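You operate a simulated robot arm through the tools that you are given. There is no shell and no other tool. Be economical: measure what you need, move in short steps, check, and stop when the job is done.

Carry out the task below with a simulated robot arm. There is one attempt and no reset: what you move stays moved.

JOB
Put the red basket in the rack and switch the tea maker off.
Fine: swing the spout back, turn both its dials to their lowest marks.

Only the result counts: the job must be done as asked and must still hold three seconds after the hand-in. Knocking over, shifting, dropping, spilling or breaking anything else fails it.

ROBOT AND FRAMES
A 6-joint arm with a two-finger parallel gripper, fixed in place. Base frame: the origin is at the foot of the arm, x ahead of it, y to its left, z up; the work surface is at about z = 924. Lengths are in mm, angles in degrees, forces in N, time in s.
With the tool pointing down near the work surface it reaches from about 360 to 760 mm from the base axis. Its first joint turns from -66.0 to 66.0 degrees. Payload 2.45 kg.
The tool frame sits at the grasp point between the pads (the TCP): z along the fingers, y along the line on which they close. The tips reach 24 mm beyond it. Largest opening 68 mm; finger width 17, thickness 10; the body of the gripper, 40 by 70 mm, starts 41 mm behind the TCP.
Orientation is that of the tool frame in the base frame, as a unit quaternion [x, y, z, w]. With the fingers straight down and closing along the base's y, the tool's x points along the base's -x, its y along +y and its z along -z.

CONTROLS
- The arm moves only by the tool servo_tool. Its argument "series" is a list of rows, each a list of 3 entries, a list of its own where there are three numbers: the shift along the base's x, y, z in units of 50 mm (1.0 is 50 mm), then the turn, a rotation vector about the base's x, y, z in units of 8 degrees (1.0 is 8 degrees), then the closure, from 0 (fully open) to 1 (shut). In form: [[[x, y, z], [rx, ry, rz], hand], ...]. A call has 1 to 20 rows; each row shifts and turns the commanded pose from where the row before left it. A call with a number of a shift or a turn outside -1 to 1 is refused whole. A row lasts 0.2 s, in which the tool goes at most 50 mm and 8.6 degrees; a call with a longer step from one row to the next is refused whole, and so is a gripper value outside its range. Where a pose cannot be reached the arm comes as near as it can. A force on the tool above 40 N (or 10 N above the force at the start of the call, whichever is more), or a blocked arm, ends the call early, and 0.2 s more pass. The fingers move at their own pace (about 108 mm/s each) and stop on an object; they squeeze with about 44 N. The grip force told is the motor's: it shows also when the fingers shut on nothing. Time passes only in rows, and 0.2 s behind the last, so rows that do not move let the fingers close. The reply holds the time, the measured pose of the TCP, the force on the tool along the base axes, the opening and the grip force, in the units named above and with some noise, and new pictures: "views" is both (left out), scene, wrist or none.
- Cameras (640 x 400 px; columns grow to the right, rows downward): "scene" is fixed at [182.5, 423.1, 1474.8]; the picture's right is [-0.62, -0.78, 0.00], its down [-0.37, 0.29, -0.88] and it looks along [0.69, -0.55, -0.47] (base axes); focal length 279 px, centre (320, 200). "wrist" rides on the gripper at [-32, 0, -39] in the tool frame; the picture's right is [0.00, -1.00, 0.00], its down [0.97, 0.00, -0.24] and it looks along [0.24, 0.00, 0.97] (tool axes); focal length 218 px, centre (320, 200). There is no depth. A picture from a camera that has moved, and an enlarged one, comes with that camera's place and axes in the base frame and with its lens.
- inspect(camera, box): a new picture of the part [left, top, right, bottom] of that camera's present view, enlarged. The clock stands still meanwhile.
- finish_job(): hands the job in; it is judged then, once.

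Go step by step. Nothing tells you positions but the pictures and the camera data: compare them with the known pose of the tool, close in by small moves and look again before you grip or let go. The budget is 120 turns and 150 pictures, counting those below and the enlarged ones. Unless the task says otherwise, let go and move clear before handing in, and close with one line.

The tools are called after "Request:" as a command line: name --argument value ..., lists and objects as JSON in quotes. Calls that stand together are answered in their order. servo_tool: Moves the arm, as the interface text tells. Its arguments: {"type":"object","properties":{"series":{"type":"array"},"views":{"type":"string","enum":["both","scene","wrist","none"]}},"required":["series"]} The other tools are called the same way: inspect (camera, box) takes an enlarged picture of a part of a camera's view; finish_job () hands the job in.

At the start:

```text
t: 0.0
ee_pos: [483.7, 137.7, 1340.7]
tcp_rot: [0.001, 1.0, 0.0, 0.0]
force: [-0.3, -0.4, -0.1]
width: 67.8
grasp_force: 0.1
```

scene: 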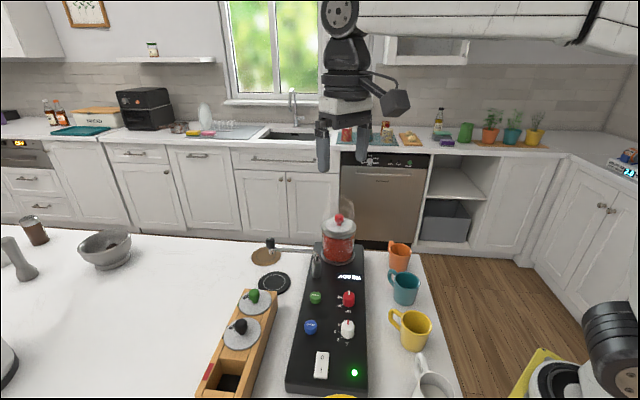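
wrist: 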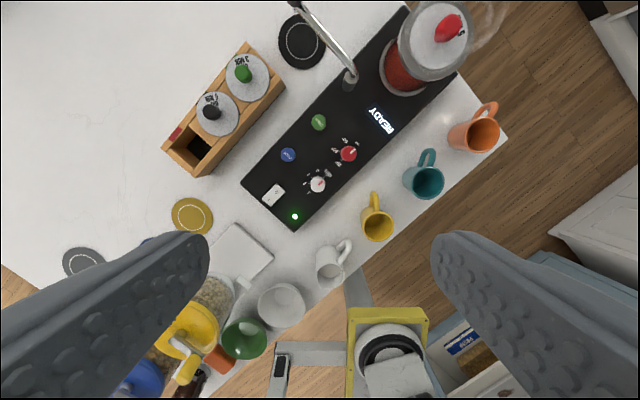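

I see a black tea maker with a spout, dials, buttons and a rocker switch, a glass chamber holding a red basket, and a wooden rack with one free slot. I'll enlarge both views to get the details.

Request:
inspect --camera "scene" --box '[190, 190, 450, 400]'

Request:
inspect --camera "wrist" --box '[150, 0, 510, 240]'

Request:
inspect --camera "wrist" --box '[240, 90, 400, 240]'

```text
1.90 times, centred on (320, 295) of scene
camera zoom: at [182.5, 423.1, 1474.8], right [-0.62, -0.78, 0.0], down [-0.37, 0.29, -0.88], along [0.69, -0.55, -0.47], focal length 532 px, centre (320, 19)
```

zoom: 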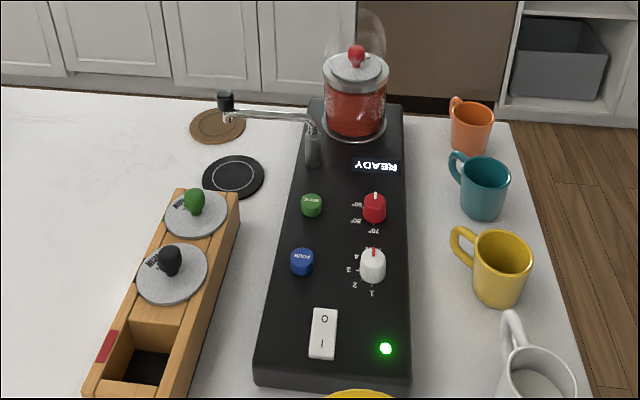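

```text
1.67 times, centred on (330, 120) of wrist
camera zoom: at [516.4, 137.4, 1380.3], right [0.0, -1.0, 0.0], down [-0.97, 0.0, 0.24], along [-0.24, 0.0, -0.97], focal length 364 px, centre (303, 333)
```

zoom: 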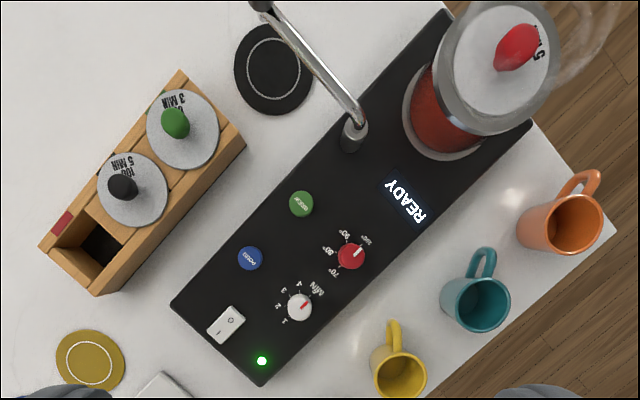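

```text
2.67 times, centred on (320, 165) of wrist
camera zoom: at [516.4, 137.4, 1380.3], right [0.0, -1.0, 0.0], down [-0.97, 0.0, 0.24], along [-0.24, 0.0, -0.97], focal length 582 px, centre (320, 293)
```

zoom: 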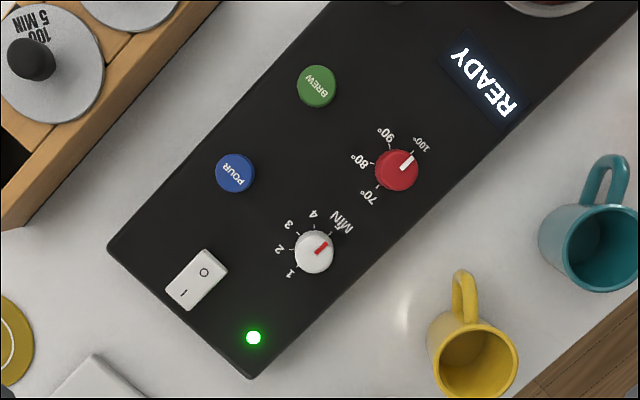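

The rack's free slot has a red mark, so it belongs to the red basket. I estimate the spout pivot near (627,88), the red dial near (502,85) and the white dial near (446,140). I'll move in for a closer look at the spout and basket.

Request:
servo_tool --series '[[[0.8, -0.3, -0.5], [0, 0, 0], 0], [[0.8, -0.3, -0.5], [0, 0, 0], 0], [[0, -0.2, -0.3], [0, 0, 0], 0], [[0, 0, 0], [0, 0, 0], 0]]'

```text
t: 1.0
ee_pos: [564.3, 96.7, 1273.8]
tcp_rot: [0.001, 1.0, -0.001, 0.0]
force: [-0.3, -0.3, -0.5]
width: 68.2
grasp_force: 0.0
camera wrist: at [596.6, 96.8, 1314.2], right [0.0, -1.0, 0.0], down [-0.97, 0.0, 0.24], along [-0.24, 0.0, -0.97], focal length 218 px, centre (320, 200)
```

scene: 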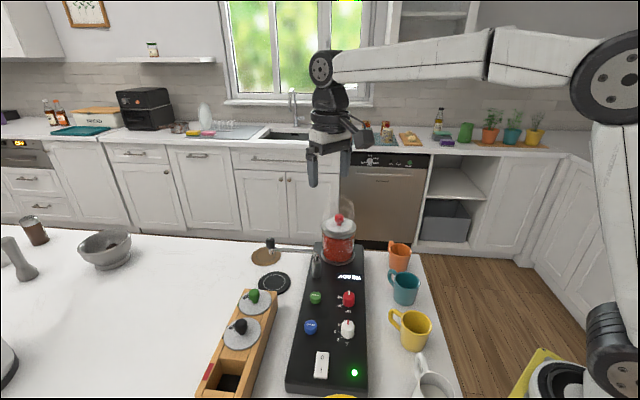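
wrist: 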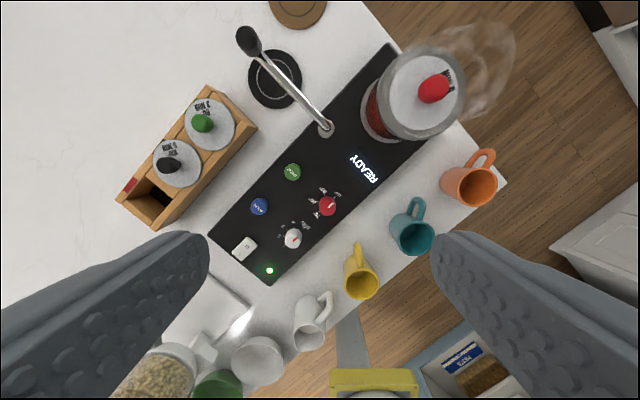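

Request:
inspect --camera "wrist" --box '[220, 0, 540, 200]'

Request:
inspect --camera "scene" --box '[240, 190, 400, 290]'

Request:
inspect --camera "wrist" --box '[110, 80, 270, 230]'

```text
2.00 times, centred on (380, 100) of wrist
camera zoom: at [596.6, 96.8, 1314.2], right [0.0, -1.0, 0.0], down [-0.97, 0.0, 0.24], along [-0.24, 0.0, -0.97], focal length 436 px, centre (200, 400)
```

zoom: 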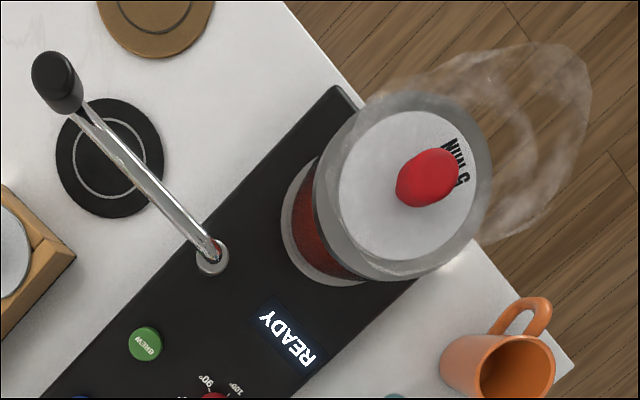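

```text
4.00 times, centred on (320, 240) of scene
camera zoom: at [182.5, 423.1, 1474.8], right [-0.62, -0.78, 0.0], down [-0.37, 0.29, -0.88], along [0.69, -0.55, -0.47], focal length 1116 px, centre (320, 40)
```

zoom: 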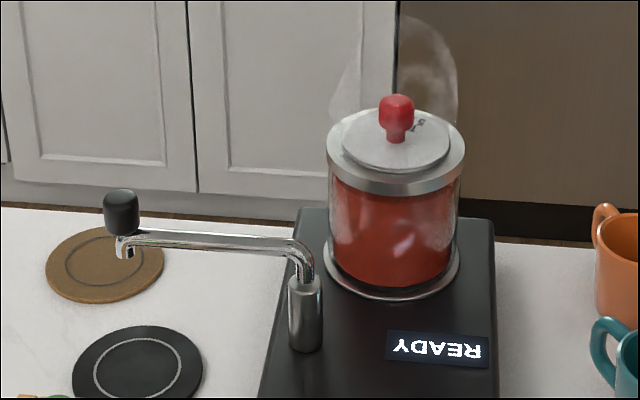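

```text
2.67 times, centred on (190, 155) of wrist
camera zoom: at [596.6, 96.8, 1314.2], right [0.0, -1.0, 0.0], down [-0.97, 0.0, 0.24], along [-0.24, 0.0, -0.97], focal length 582 px, centre (667, 320)
```

zoom: 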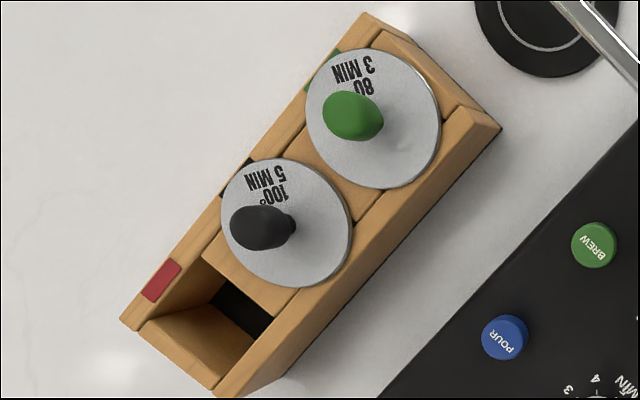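

The spout points sideways over the black coaster, with a black knob on its end. The red basket's knob is near (653,-18,1073) and the rack's red slot near (513,371). I'll go above the red knob.

Request:
servo_tool --series '[[[0.6, -0.75, 0], [0, 0, 0], 0.2], [[0.6, -0.75, -0.3], [0, 0, 0], 0.2], [[0.57, -0.79, -0.5], [0, 0, 0], 0.2], [[0, 0, -0.8], [0, 0, 0], 0.2], [[0, 0, -0.6], [0, 0, 0], 0.2], [[0, 0, 0], [0, 0, 0], 0.2]]'

```text
refused: row 2 steps farther than a row can; nothing moved
```

Request:
servo_tool --series '[[[0.6, -0.75, 0], [0, 0, 0], 0.2], [[0.6, -0.75, 0], [0, 0, 0], 0.2], [[0.57, -0.79, 0], [0, 0, 0], 0.2], [[0, 0, -0.8], [0, 0, 0], 0.2], [[0, 0, -0.8], [0, 0, 0], 0.2], [[0, 0, -0.6], [0, 0, 0], 0.2], [[0, 0, 0], [0, 0, 0], 0.2]]'

```text
t: 2.6
ee_pos: [651.3, -18.5, 1162.9]
tcp_rot: [0.0, 1.0, 0.001, 0.0]
force: [-0.8, -0.1, 0.1]
width: 54.3
grasp_force: 0.1
camera wrist: at [684.8, -18.5, 1203.4], right [0.0, -1.0, 0.0], down [-0.97, 0.0, 0.24], along [-0.24, 0.0, -0.97], focal length 218 px, centre (320, 200)
```

scene: 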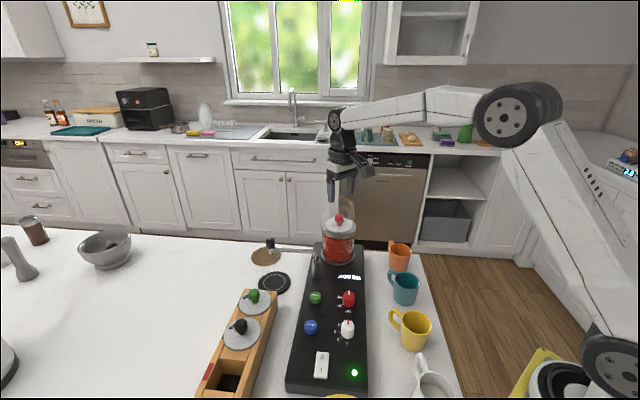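
wrist: 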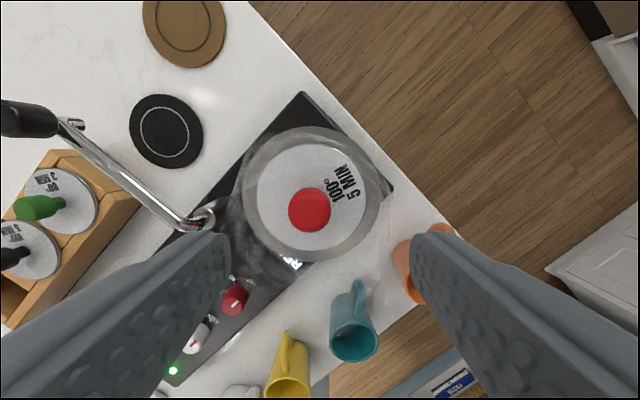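

The knob sits near (648,-12). I'll correct and lower around it.

Request:
servo_tool --series '[[[-0.06, 0.13, 0], [0, 0, 0], 0.2], [[0, 0, -0.6], [0, 0, 0], 0.2], [[0, 0, -0.5], [0, 0, 0], 0.2], [[0, 0, -0.3], [0, 0, 0], 0.2], [[0, 0, 0], [0, 0, 0], 0.2]]'

Request:
inspect --camera "scene" --box '[280, 170, 400, 270]'

```text
t: 3.8
ee_pos: [649.3, -10.4, 1094.8]
tcp_rot: [0.0, 1.0, 0.0, 0.0]
force: [-0.7, 0.0, 0.0]
width: 54.6
grasp_force: 0.1
camera wrist: at [682.0, -10.2, 1134.7], right [0.0, -1.0, 0.0], down [-0.97, 0.0, 0.24], along [-0.24, 0.0, -0.97], focal length 218 px, centre (320, 200)
```

scene: 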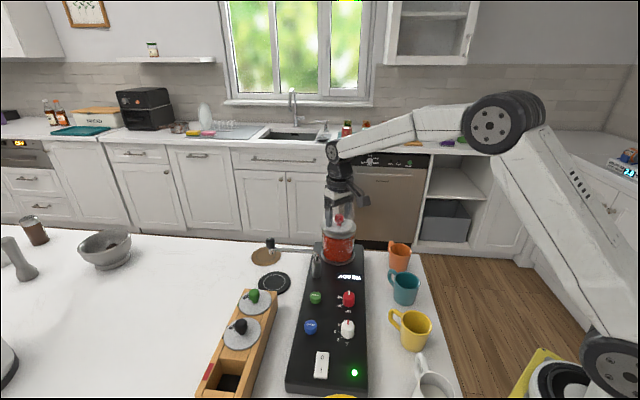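
wrist: 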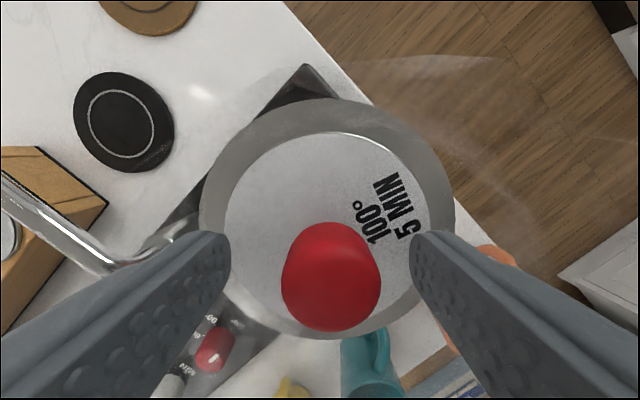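

```text
4.00 times, centred on (340, 220) of scene
camera zoom: at [182.5, 423.1, 1474.8], right [-0.62, -0.78, 0.0], down [-0.37, 0.29, -0.88], along [0.69, -0.55, -0.47], focal length 1116 px, centre (240, 120)
```

zoom: 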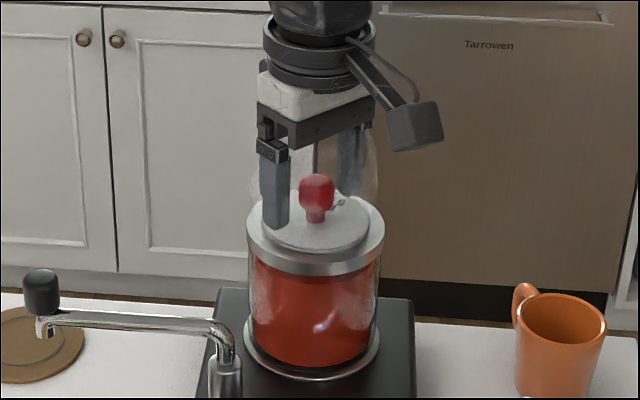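

Request:
servo_tool --series '[[[-0.06, -0.04, 0], [0, 0, 0], 0.2], [[0, 0, -0.24], [0, 0, 0], 0.2], [[0, 0, 0], [0, 0, 0], 0.6], [[0, 0, 0], [0, 0, 0], 1], [[0, 0, 0], [0, 0, 0], 1]]'

Request:
inspect --camera "scene" --box '[280, 170, 400, 270]'

```text
t: 5.0
ee_pos: [647.3, -12.6, 1086.0]
tcp_rot: [0.001, 1.0, -0.001, 0.003]
force: [1.5, -0.2, 24.3]
width: 22.3
grasp_force: 39.2
camera wrist: at [679.2, -12.4, 1125.8], right [0.0, -1.0, 0.0], down [-0.97, 0.0, 0.23], along [-0.23, 0.0, -0.97], focal length 218 px, centre (320, 200)
```

scene: 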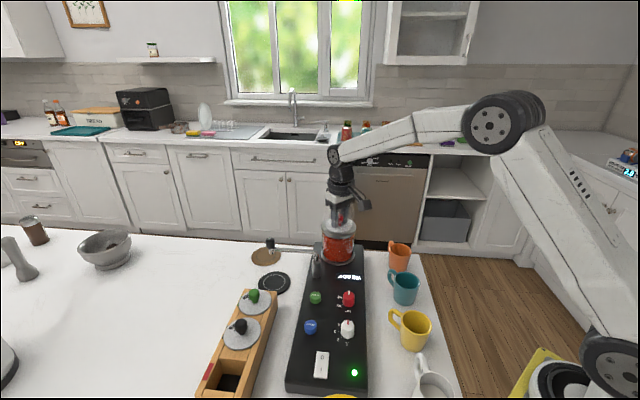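
wrist: 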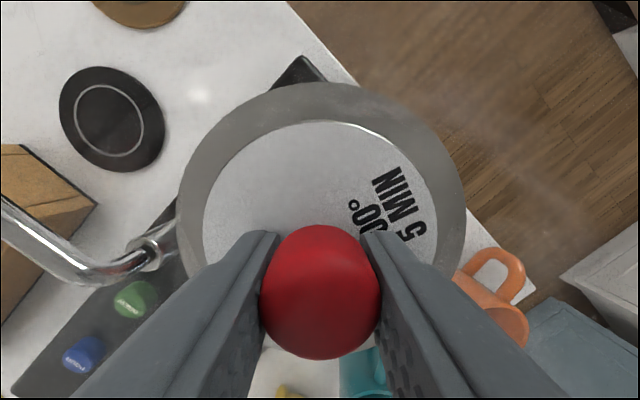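

```text
4.00 times, centred on (340, 220) of scene
camera zoom: at [182.1, 423.1, 1474.8], right [-0.62, -0.78, 0.0], down [-0.37, 0.29, -0.88], along [0.69, -0.55, -0.47], focal length 1116 px, centre (240, 120)
```

zoom: 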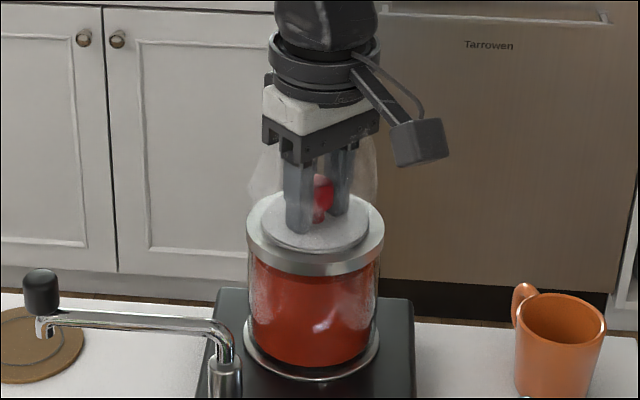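

The knob is held (22 mm) with the tips just on the lid. Now I'll lift the basket straight up.

Request:
servo_tool --series '[[[0, 0, 0.1], [0, 0, 0], 1], [[0, 0, 0.2], [0, 0, 0], 1], [[0, 0, 0.3], [0, 0, 0], 1], [[0, 0, 0.3], [0, 0, 0], 1], [[0, 0, 0], [0, 0, 0], 1]]'

Request:
inspect --camera "scene" --box '[280, 160, 400, 260]'

```text
t: 6.2
ee_pos: [645.2, -13.1, 1127.7]
tcp_rot: [0.0, 1.0, 0.0, 0.0]
force: [-0.2, -0.2, -0.6]
width: 22.4
grasp_force: 39.0
camera wrist: at [677.9, -12.7, 1167.8], right [0.0, -1.0, 0.0], down [-0.97, 0.0, 0.24], along [-0.24, 0.0, -0.97], focal length 218 px, centre (320, 200)
```

scene: 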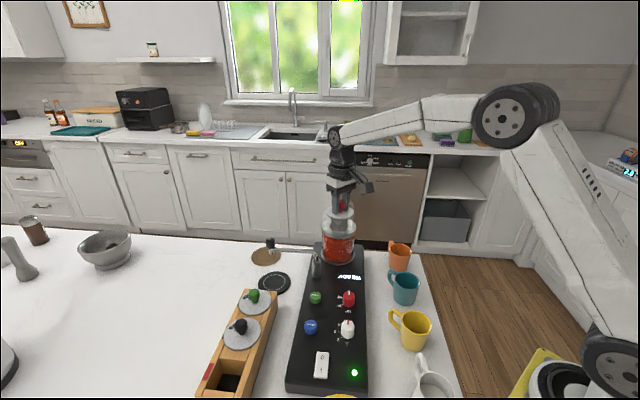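
wrist: 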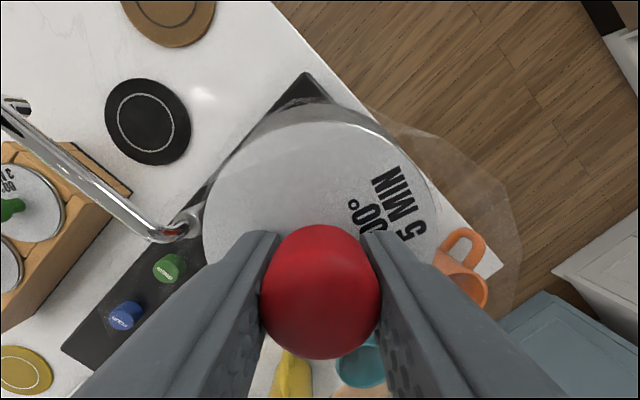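

```text
4.00 times, centred on (340, 210) of scene
camera zoom: at [182.5, 423.1, 1474.8], right [-0.62, -0.78, 0.0], down [-0.37, 0.29, -0.88], along [0.69, -0.55, -0.47], focal length 1116 px, centre (240, 160)
```

zoom: 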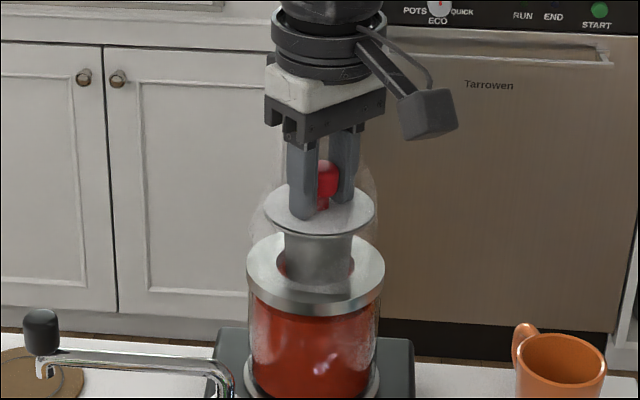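

The round basket is coming out cleanly. I'll keep lifting.

Request:
servo_tool --series '[[[0, 0, 0.4], [0, 0, 0], 1], [[0, 0, 0.5], [0, 0, 0], 1], [[0, 0, 0.5], [0, 0, 0], 1], [[0, 0, 0.5], [0, 0, 0], 1], [[0, 0, 0.5], [0, 0, 0], 1], [[0, 0, 0], [0, 0, 0], 1]]'

Request:
inspect --camera "scene" --box '[280, 130, 400, 230]'

```text
t: 7.6
ee_pos: [647.1, -11.3, 1248.5]
tcp_rot: [-0.001, 1.0, 0.001, 0.0]
force: [0.6, 0.6, -0.4]
width: 22.4
grasp_force: 38.4
camera wrist: at [679.4, -11.6, 1288.2], right [0.0, -1.0, 0.0], down [-0.97, 0.0, 0.24], along [-0.24, 0.0, -0.97], focal length 218 px, centre (320, 200)
```

scene: 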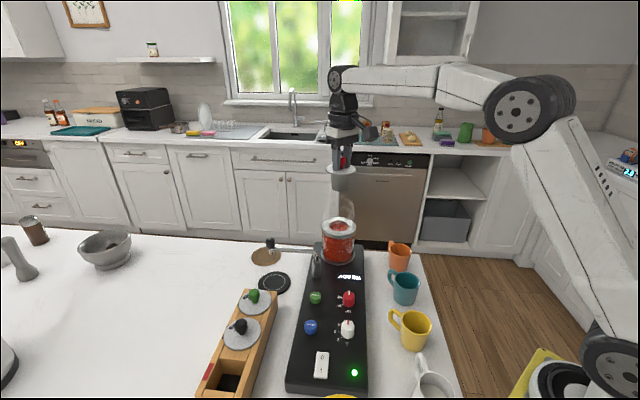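
wrist: 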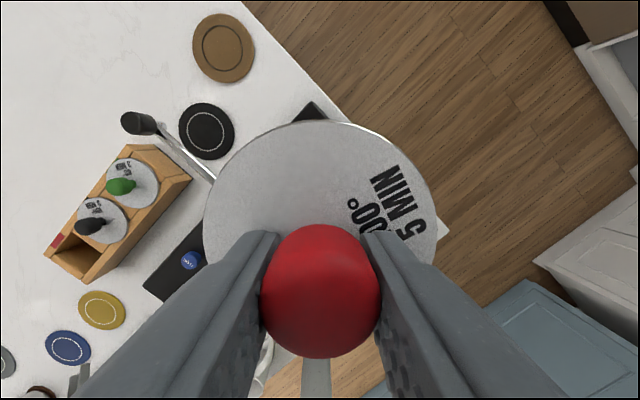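

```text
4.00 times, centred on (340, 180) of scene
camera zoom: at [182.5, 423.1, 1474.8], right [-0.62, -0.78, 0.0], down [-0.37, 0.29, -0.88], along [0.69, -0.55, -0.47], focal length 1116 px, centre (240, 280)
```

zoom: 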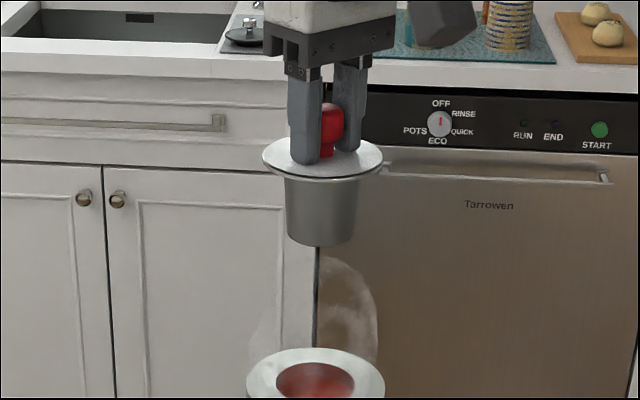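

The basket is free and clear of the jug. I'll enlarge the rack from this side to check where the slot is.

Request:
inspect --camera "wrist" --box '[30, 130, 210, 300]'

Request:
inspect --camera "scene" --box '[190, 275, 300, 400]'

```text
2.35 times, centred on (120, 215) of wrist
camera zoom: at [679.4, -11.6, 1288.2], right [0.0, -1.0, 0.0], down [-0.97, 0.0, 0.24], along [-0.24, 0.0, -0.97], focal length 514 px, centre (791, 165)
```

zoom: 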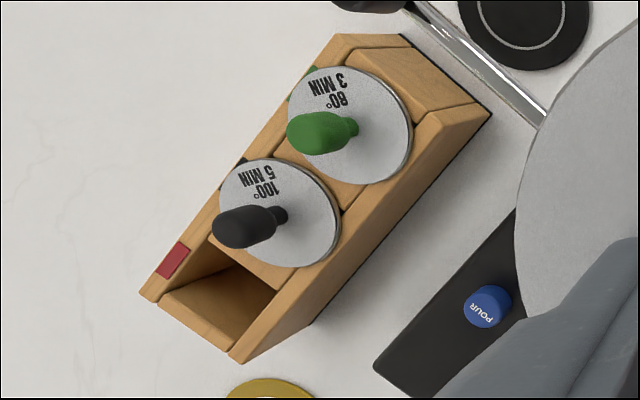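

```text
3.20 times, centred on (245, 338) of scene
camera zoom: at [182.5, 423.1, 1474.8], right [-0.62, -0.78, 0.0], down [-0.37, 0.29, -0.88], along [0.69, -0.55, -0.47], focal length 893 px, centre (560, -240)
```

zoom: 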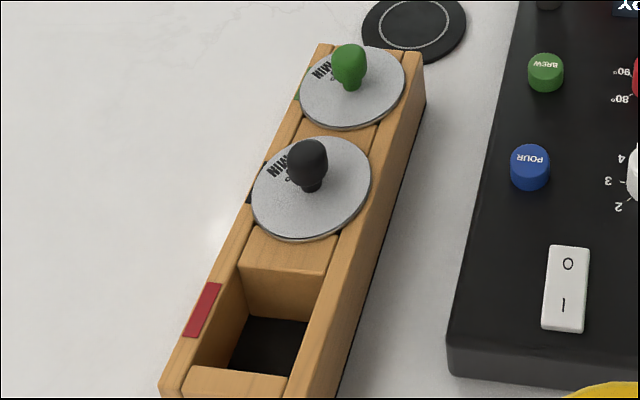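

From both cameras I put the slot centre at about (512,373), with the lids resting near z 972. I'll carry the basket there, staying high.

Request:
servo_tool --series '[[[-0.27, 0.768, 0], [0, 0, 0], 1], [[-0.27, 0.768, 0], [0, 0, 0], 1], [[-0.27, 0.768, 0], [0, 0, 0], 1], [[-0.27, 0.768, 0], [0, 0, 0], 1], [[-0.27, 0.768, 0], [0, 0, 0], 1], [[-0.27, 0.768, 0], [0, 0, 0], 1], [[-0.27, 0.768, 0], [0, 0, 0], 1], [[-0.27, 0.768, 0], [0, 0, 0], 1], [[-0.27, 0.768, 0], [0, 0, 0], 1], [[-0.27, 0.768, 0], [0, 0, 0], 1], [[0, 0, -0.7], [0, 0, 0], 1], [[0, 0, -0.7], [0, 0, 0], 1], [[0, 0, -0.7], [0, 0, 0], 1], [[0, 0, -0.6], [0, 0, 0], 1], [[0, 0, 0], [0, 0, 0], 1]]'

Request:
inspect --camera "scene" --box '[170, 250, 310, 400]'

```text
t: 10.8
ee_pos: [512.4, 371.4, 1112.6]
tcp_rot: [0.001, 1.0, 0.0, 0.001]
force: [-0.2, -0.9, -0.4]
width: 22.3
grasp_force: 38.8
camera wrist: at [544.2, 371.6, 1152.1], right [0.0, -1.0, 0.0], down [-0.97, 0.0, 0.24], along [-0.24, 0.0, -0.97], focal length 218 px, centre (320, 200)
```

scene: 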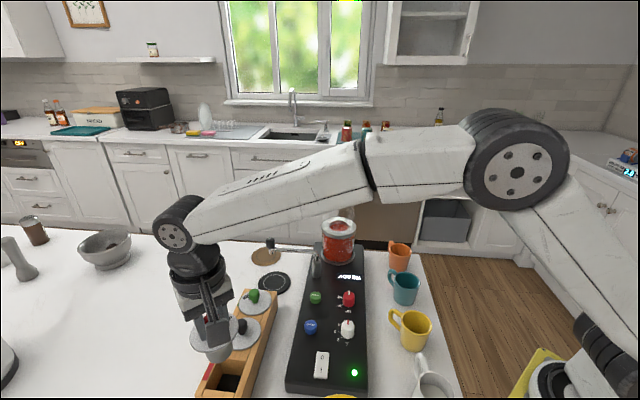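
wrist: 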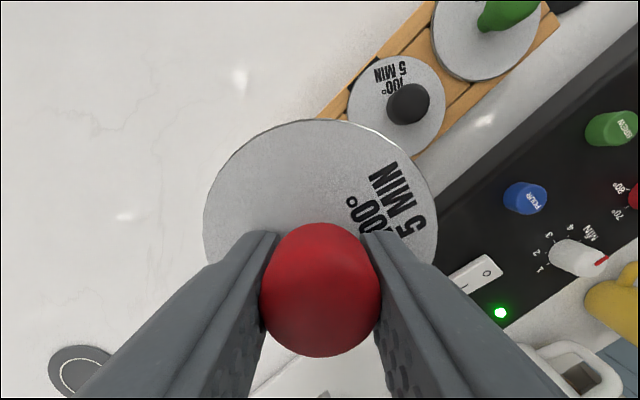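

```text
2.67 times, centred on (240, 325) of scene
camera zoom: at [182.5, 423.1, 1474.8], right [-0.62, -0.78, 0.0], down [-0.37, 0.29, -0.88], along [0.69, -0.55, -0.47], focal length 744 px, centre (533, -133)
```

zoom: 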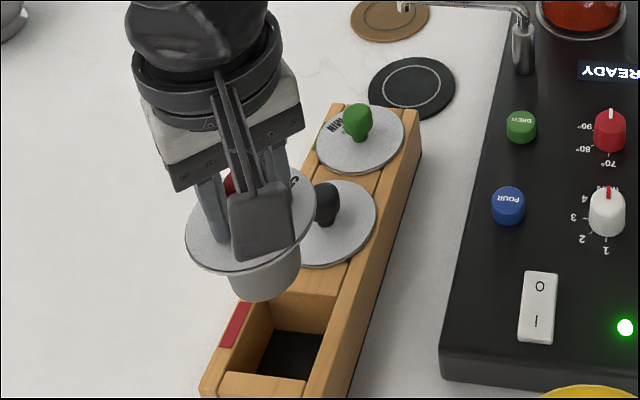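

Request:
servo_tool --series '[[[0, 0, -0.5], [0, 0, 0], 1], [[0, 0, -0.5], [0, 0, 0], 1], [[0, 0, -0.24], [0, 0, 0], 1], [[0, 0, 0], [0, 0, 0], 1]]'

Request:
inspect --camera "scene" --box '[180, 280, 300, 400]'

Request:
inspect --camera "wrist" --box '[180, 0, 500, 400]'

```text
t: 11.8
ee_pos: [511.1, 372.0, 1050.6]
tcp_rot: [0.0, 1.0, 0.0, 0.0]
force: [0.2, 0.4, -0.9]
width: 22.2
grasp_force: 38.9
camera wrist: at [545.1, 372.1, 1090.7], right [0.0, -1.0, 0.0], down [-0.97, 0.0, 0.24], along [-0.24, 0.0, -0.97], focal length 218 px, centre (320, 200)
```

scene: 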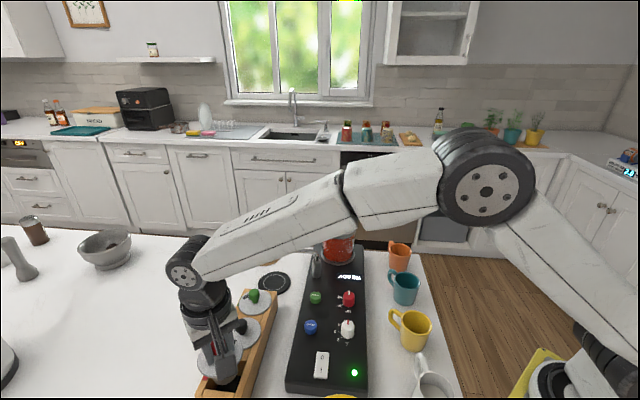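
wrist: 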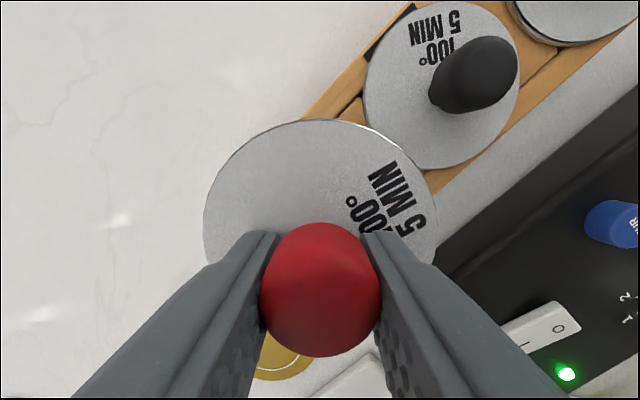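

```text
3.33 times, centred on (240, 340) of scene
camera zoom: at [182.5, 423.1, 1474.8], right [-0.62, -0.78, 0.0], down [-0.37, 0.29, -0.88], along [0.69, -0.55, -0.47], focal length 930 px, centre (587, -267)
```

zoom: 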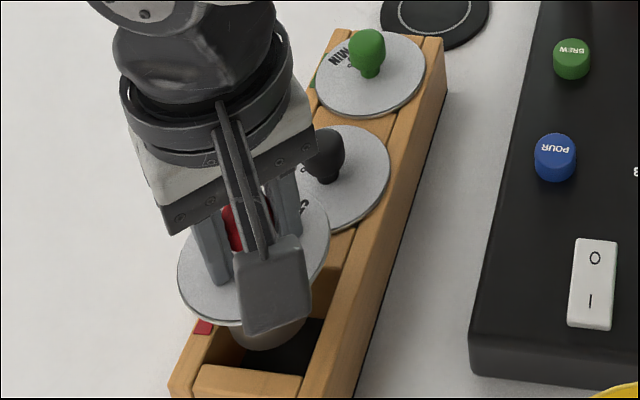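

```text
1.00 times, centred on (340, 200) of wrist
camera zoom: at [545.1, 372.1, 1090.7], right [0.0, -1.0, 0.0], down [-0.97, 0.0, 0.24], along [-0.24, 0.0, -0.97], focal length 218 px, centre (300, 200)
```

zoom: 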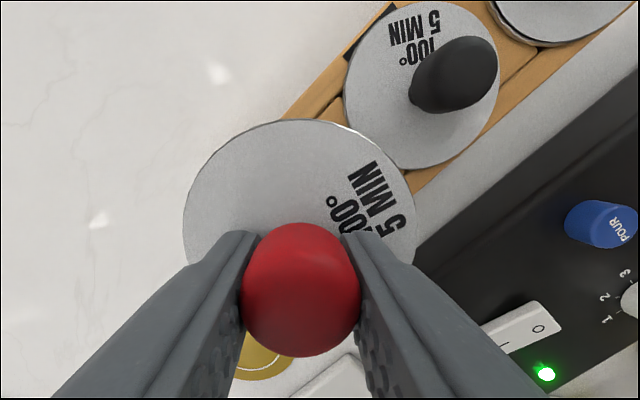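

The basket's bottom is over the slot opening and looks aligned to within a few mm. I'll lower gently and watch the force.

Request:
servo_tool --series '[[[0.02, -0.02, -0.2], [0, 0, 0], 1], [[0, 0, -0.2], [0, 0, 0], 1], [[0, 0, -0.2], [0, 0, 0], 1], [[0, 0, 0], [0, 0, 0], 1]]'

Request:
inspect --camera "scene" --box '[180, 280, 300, 400]'

```text
t: 12.8
ee_pos: [513.1, 370.1, 1019.7]
tcp_rot: [-0.001, 1.0, -0.001, 0.0]
force: [0.1, 0.1, -0.5]
width: 22.0
grasp_force: 39.3
camera wrist: at [545.6, 370.4, 1060.0], right [0.0, -1.0, 0.0], down [-0.97, 0.0, 0.24], along [-0.24, 0.0, -0.97], focal length 218 px, centre (320, 200)
```

scene: 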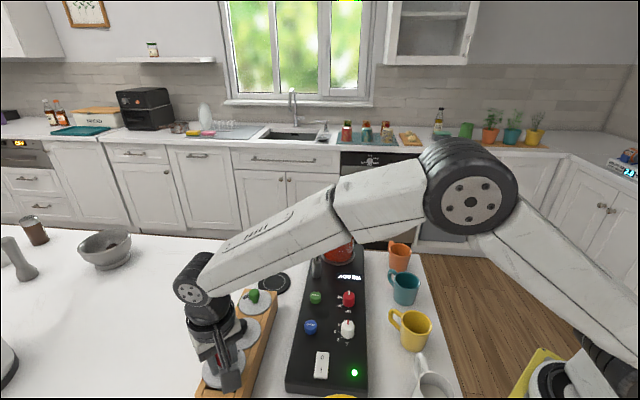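
wrist: 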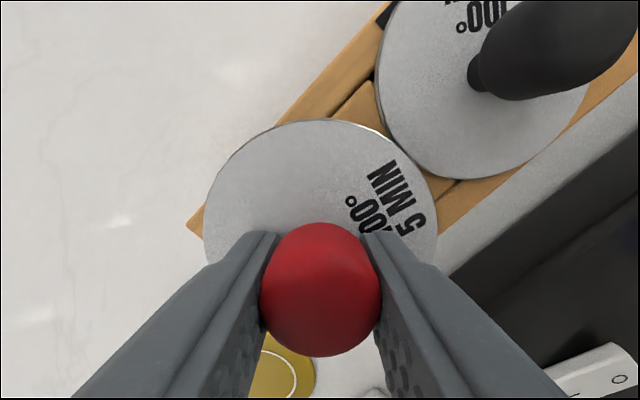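

```text
3.33 times, centred on (240, 340) of scene
camera zoom: at [182.5, 423.1, 1474.8], right [-0.62, -0.78, 0.0], down [-0.37, 0.29, -0.88], along [0.69, -0.55, -0.47], focal length 930 px, centre (587, -267)
```

zoom: 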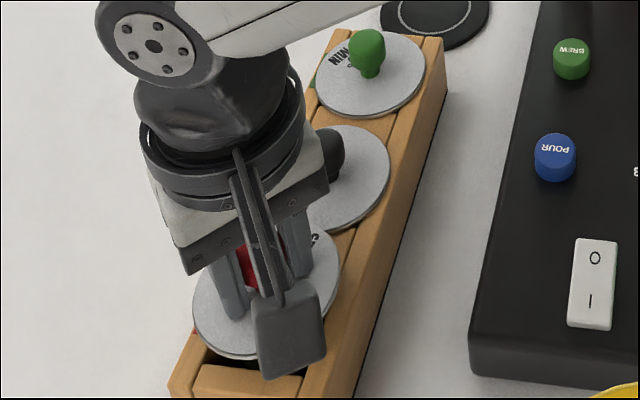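

No contact yet and the cup is inside the slot. I'll continue lowering until the lid seats.

Request:
servo_tool --series '[[[0, 0, -0.1], [0, 0, 0], 1], [[0, 0, -0.1], [0, 0, 0], 1], [[0, 0, -0.1], [0, 0, 0], 1], [[0, 0, 0], [0, 0, 0], 1]]'

Request:
inspect --camera "scene" --box '[180, 280, 300, 400]'

```text
t: 13.8
ee_pos: [512.8, 370.0, 1005.7]
tcp_rot: [0.0, 1.0, -0.001, 0.001]
force: [0.0, -0.5, -0.6]
width: 22.2
grasp_force: 38.6
camera wrist: at [545.5, 369.7, 1045.6], right [0.0, -1.0, 0.0], down [-0.97, 0.0, 0.24], along [-0.24, 0.0, -0.97], focal length 218 px, centre (320, 200)
```

scene: 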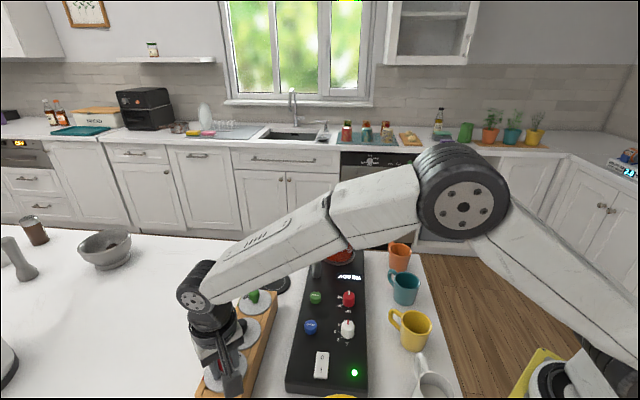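
wrist: 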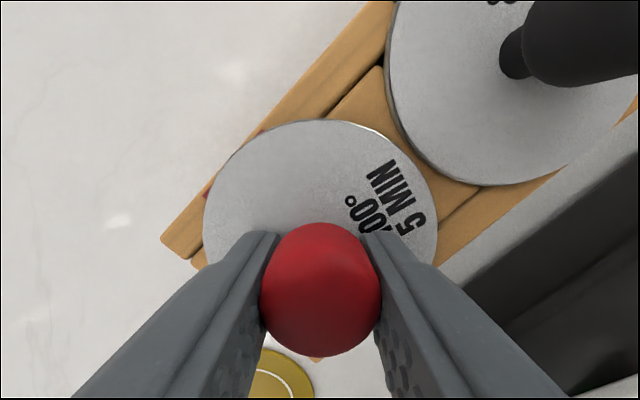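

```text
3.33 times, centred on (240, 340) of scene
camera zoom: at [182.5, 423.1, 1474.8], right [-0.62, -0.78, 0.0], down [-0.37, 0.29, -0.88], along [0.69, -0.55, -0.47], focal length 930 px, centre (587, -267)
```

zoom: 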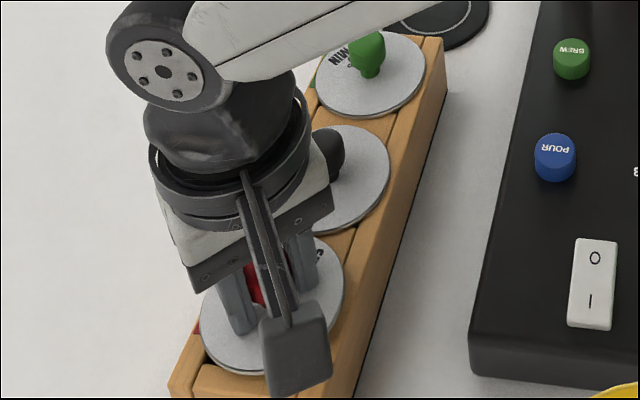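

Request:
servo_tool --series '[[[0, 0, -0.08], [0, 0, 0], 1], [[0, 0, -0.06], [0, 0, 0], 1], [[0, 0, 0], [0, 0, 0], 1]]' --views "none"

```text
t: 14.6
ee_pos: [513.1, 369.4, 1001.3]
tcp_rot: [0.001, 1.0, 0.001, 0.002]
force: [-5.5, -5.8, 19.3]
width: 22.2
grasp_force: 38.9
```

Request:
inspect --camera "scene" --box '[190, 290, 290, 400]'

Request:
inspect --camera "wrist" --box '[140, 0, 640, 310]'

```text
3.64 times, centred on (240, 345) of scene
camera zoom: at [182.0, 422.7, 1475.0], right [-0.62, -0.78, 0.0], down [-0.37, 0.29, -0.88], along [0.69, -0.55, -0.47], focal length 1015 px, centre (611, -327)
```

zoom: 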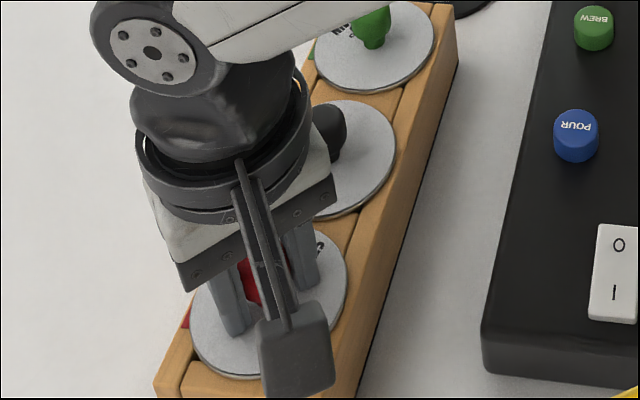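

```text
1.28 times, centred on (390, 155) of wrist
camera zoom: at [545.1, 369.8, 1040.8], right [0.0, -1.0, 0.0], down [-0.97, 0.0, 0.24], along [-0.24, 0.0, -0.97], focal length 279 px, centre (230, 258)
```

zoom: 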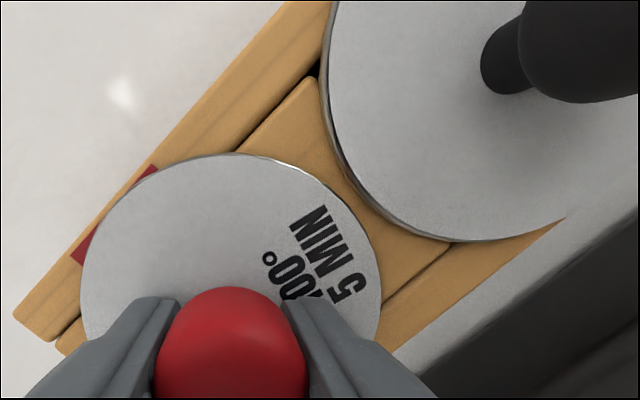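

There's contact with a sideways push of about (-5.5,-5.8), so the cup seems to rub the far wall. I'll ease toward the machine by 2–3 mm and see whether it settles further.

Request:
servo_tool --series '[[[-0.03, -0.03, 0.06], [0, 0, 0], 1], [[-0.02, -0.02, 0], [0, 0, 0], 1], [[0, 0, -0.06], [0, 0, 0], 1], [[0, 0, -0.02], [0, 0, 0], 1], [[0, 0, 0], [0, 0, 0], 1]]' --views "wrist"

```text
t: 15.8
ee_pos: [509.9, 368.1, 1001.2]
tcp_rot: [-0.001, 1.0, 0.002, 0.002]
force: [-2.6, -6.4, 28.7]
width: 22.2
grasp_force: 38.7
camera wrist: at [542.8, 367.9, 1040.7], right [0.0, -1.0, 0.0], down [-0.97, 0.0, 0.24], along [-0.24, 0.0, -0.97], focal length 218 px, centre (320, 200)
```

wrist: 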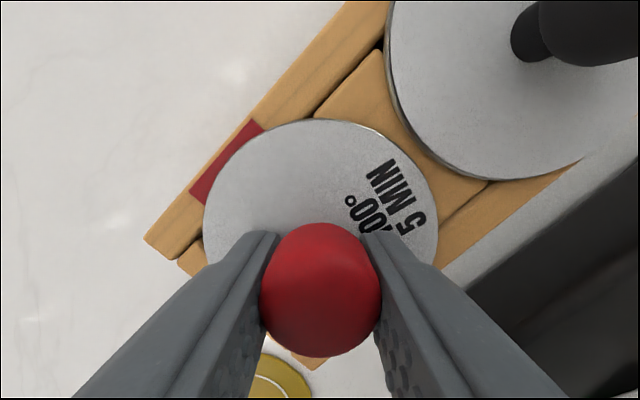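

The height doesn't change, so the lid is resting on the rack. I'll unload, open and back off straight up.

Request:
servo_tool --series '[[[0, 0, 0.05], [0, 0, 0], 0.9], [[0, 0, 0], [0, 0, 0], 0.5], [[0, 0, 0], [0, 0, 0], 0.3], [[0, 0, 0.5], [0, 0, 0], 0.3], [[0, 0, 0.8], [0, 0, 0], 0.3], [[0, 0, 0.8], [0, 0, 0], 0.3], [[0, 0, 0], [0, 0, 0], 0.3]]'

Request:
inspect --camera "scene" --box '[180, 280, 300, 400]'

Request:
inspect --camera "wrist" --box '[160, 0, 560, 400]'

```text
t: 17.4
ee_pos: [508.9, 369.8, 1104.4]
tcp_rot: [0.001, 1.0, 0.0, -0.001]
force: [-0.7, -0.6, -0.6]
width: 47.6
grasp_force: 0.0
camera wrist: at [541.3, 369.1, 1144.1], right [0.0, -1.0, 0.0], down [-0.97, 0.0, 0.24], along [-0.24, 0.0, -0.97], focal length 218 px, centre (320, 200)
```

scene: 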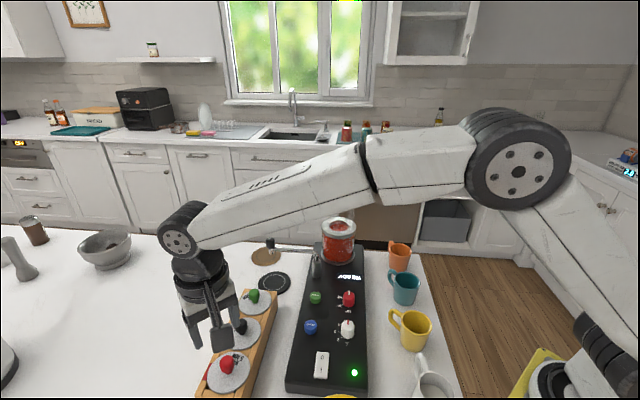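
wrist: 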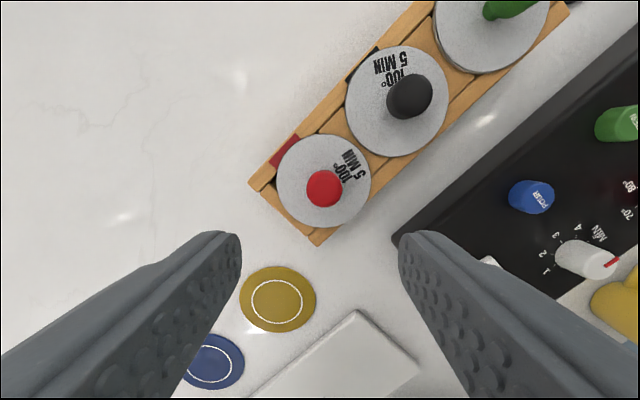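

```text
3.33 times, centred on (240, 340) of scene
camera zoom: at [182.5, 423.1, 1474.8], right [-0.62, -0.78, 0.0], down [-0.37, 0.29, -0.88], along [0.69, -0.55, -0.47], focal length 930 px, centre (587, -267)
```

zoom: 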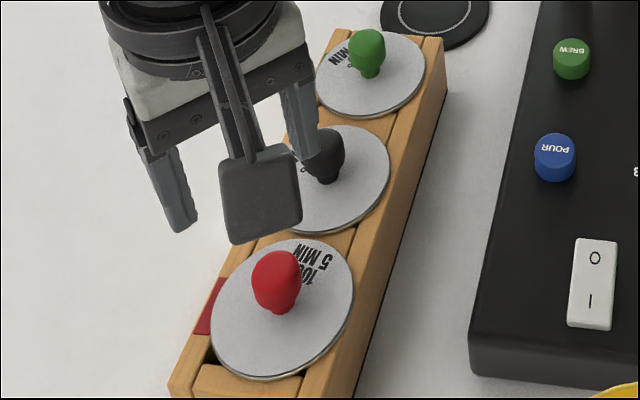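

```text
1.00 times, centred on (360, 200) of wrist
camera zoom: at [541.3, 369.1, 1144.1], right [0.0, -1.0, 0.0], down [-0.97, 0.0, 0.24], along [-0.24, 0.0, -0.97], focal length 218 px, centre (280, 200)
```

zoom: 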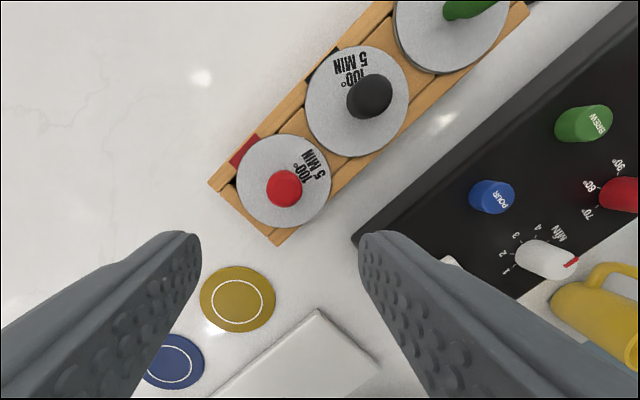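

The red basket sits level in the red slot. Next is the spout: I'll go above its black knob to measure it.

Request:
servo_tool --series '[[[0, 0, 0.8], [0, 0, 0], 0.2], [[0, 0, 0.7], [0, 0, 0], 0.2], [[0.627, -0.677, 0], [0, 0, 0], 0.2], [[0.627, -0.677, 0], [0, 0, 0], 0.2], [[0.627, -0.677, 0], [0, 0, 0], 0.2], [[0.627, -0.677, 0], [0, 0, 0], 0.2], [[0.627, -0.677, 0], [0, 0, 0], 0.2], [[0.627, -0.677, 0], [0, 0, 0], 0.2], [[0, 0, 0], [0, 0, 0], 0.2]]'

Request:
inspect --camera "wrist" --box '[200, 80, 520, 330]'

```text
t: 19.4
ee_pos: [698.4, 164.6, 1180.9]
tcp_rot: [0.0, 1.0, 0.0, -0.001]
force: [-0.1, 0.7, -0.8]
width: 54.5
grasp_force: 0.0
camera wrist: at [730.8, 163.9, 1219.6], right [0.0, -1.0, 0.0], down [-0.97, 0.0, 0.24], along [-0.24, 0.0, -0.97], focal length 218 px, centre (320, 200)
```

scene: 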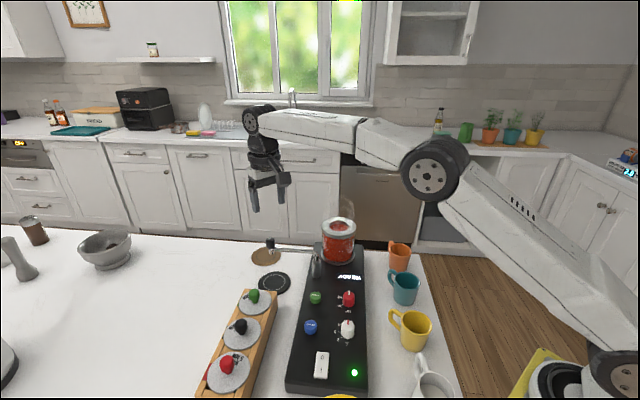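
wrist: 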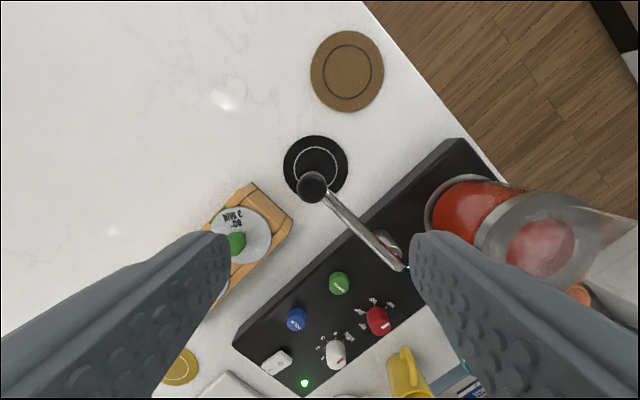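

```text
1.60 times, centred on (360, 205) of wrist
camera zoom: at [730.8, 163.9, 1219.6], right [0.0, -1.0, 0.0], down [-0.97, 0.0, 0.24], along [-0.24, 0.0, -0.97], focal length 349 px, centre (256, 192)
```

zoom: 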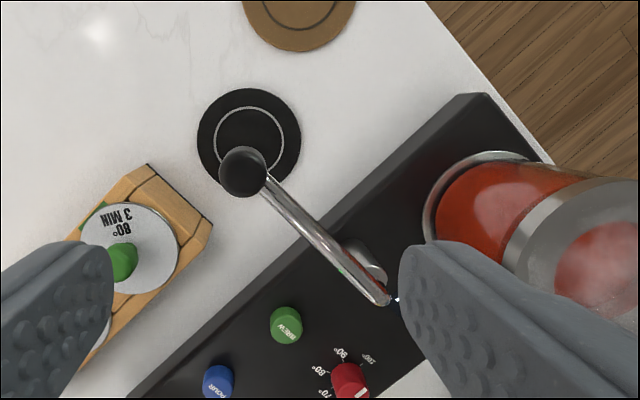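

The spout knob is near (704,169) and the pivot near (624,89), radius about 113 mm. I'll lower around the knob.

Request:
servo_tool --series '[[[0.11, 0.1, 0], [0, 0, 0], 0.2], [[0, 0, -0.7], [0, 0, 0], 0.2], [[0, 0, -0.7], [0, 0, 0], 0.2], [[0, 0, 0], [0, 0, 0], 0.2]]'

Request:
inspect --camera "scene" --box '[230, 180, 350, 280]'

```text
t: 20.4
ee_pos: [702.7, 169.9, 1110.1]
tcp_rot: [0.0, 1.0, 0.0, 0.001]
force: [0.1, -0.3, 0.7]
width: 54.2
grasp_force: 0.0
camera wrist: at [735.6, 169.9, 1151.3], right [0.0, -1.0, 0.0], down [-0.97, 0.0, 0.24], along [-0.24, 0.0, -0.97], focal length 218 px, centre (320, 200)
```

scene: 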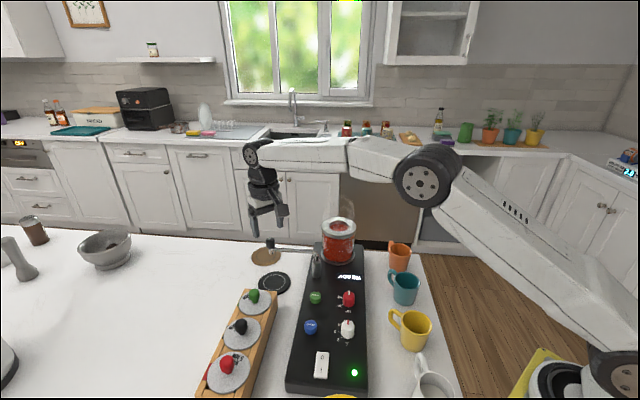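
wrist: 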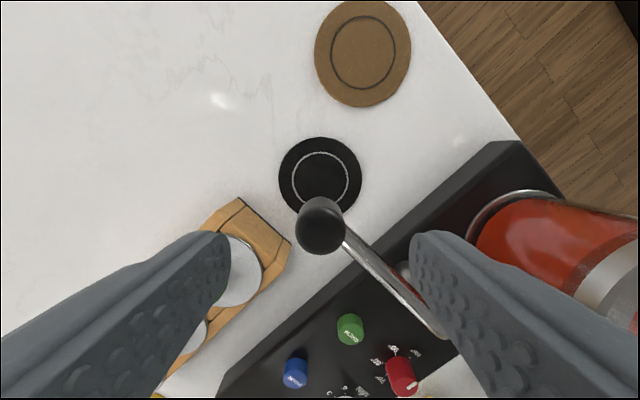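

```text
4.00 times, centred on (290, 230) of scene
camera zoom: at [182.5, 423.1, 1474.8], right [-0.62, -0.78, 0.0], down [-0.37, 0.29, -0.88], along [0.69, -0.55, -0.47], focal length 1116 px, centre (440, 80)
```

zoom: 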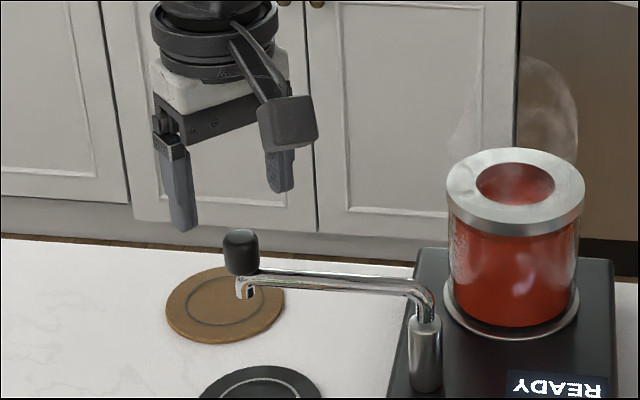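

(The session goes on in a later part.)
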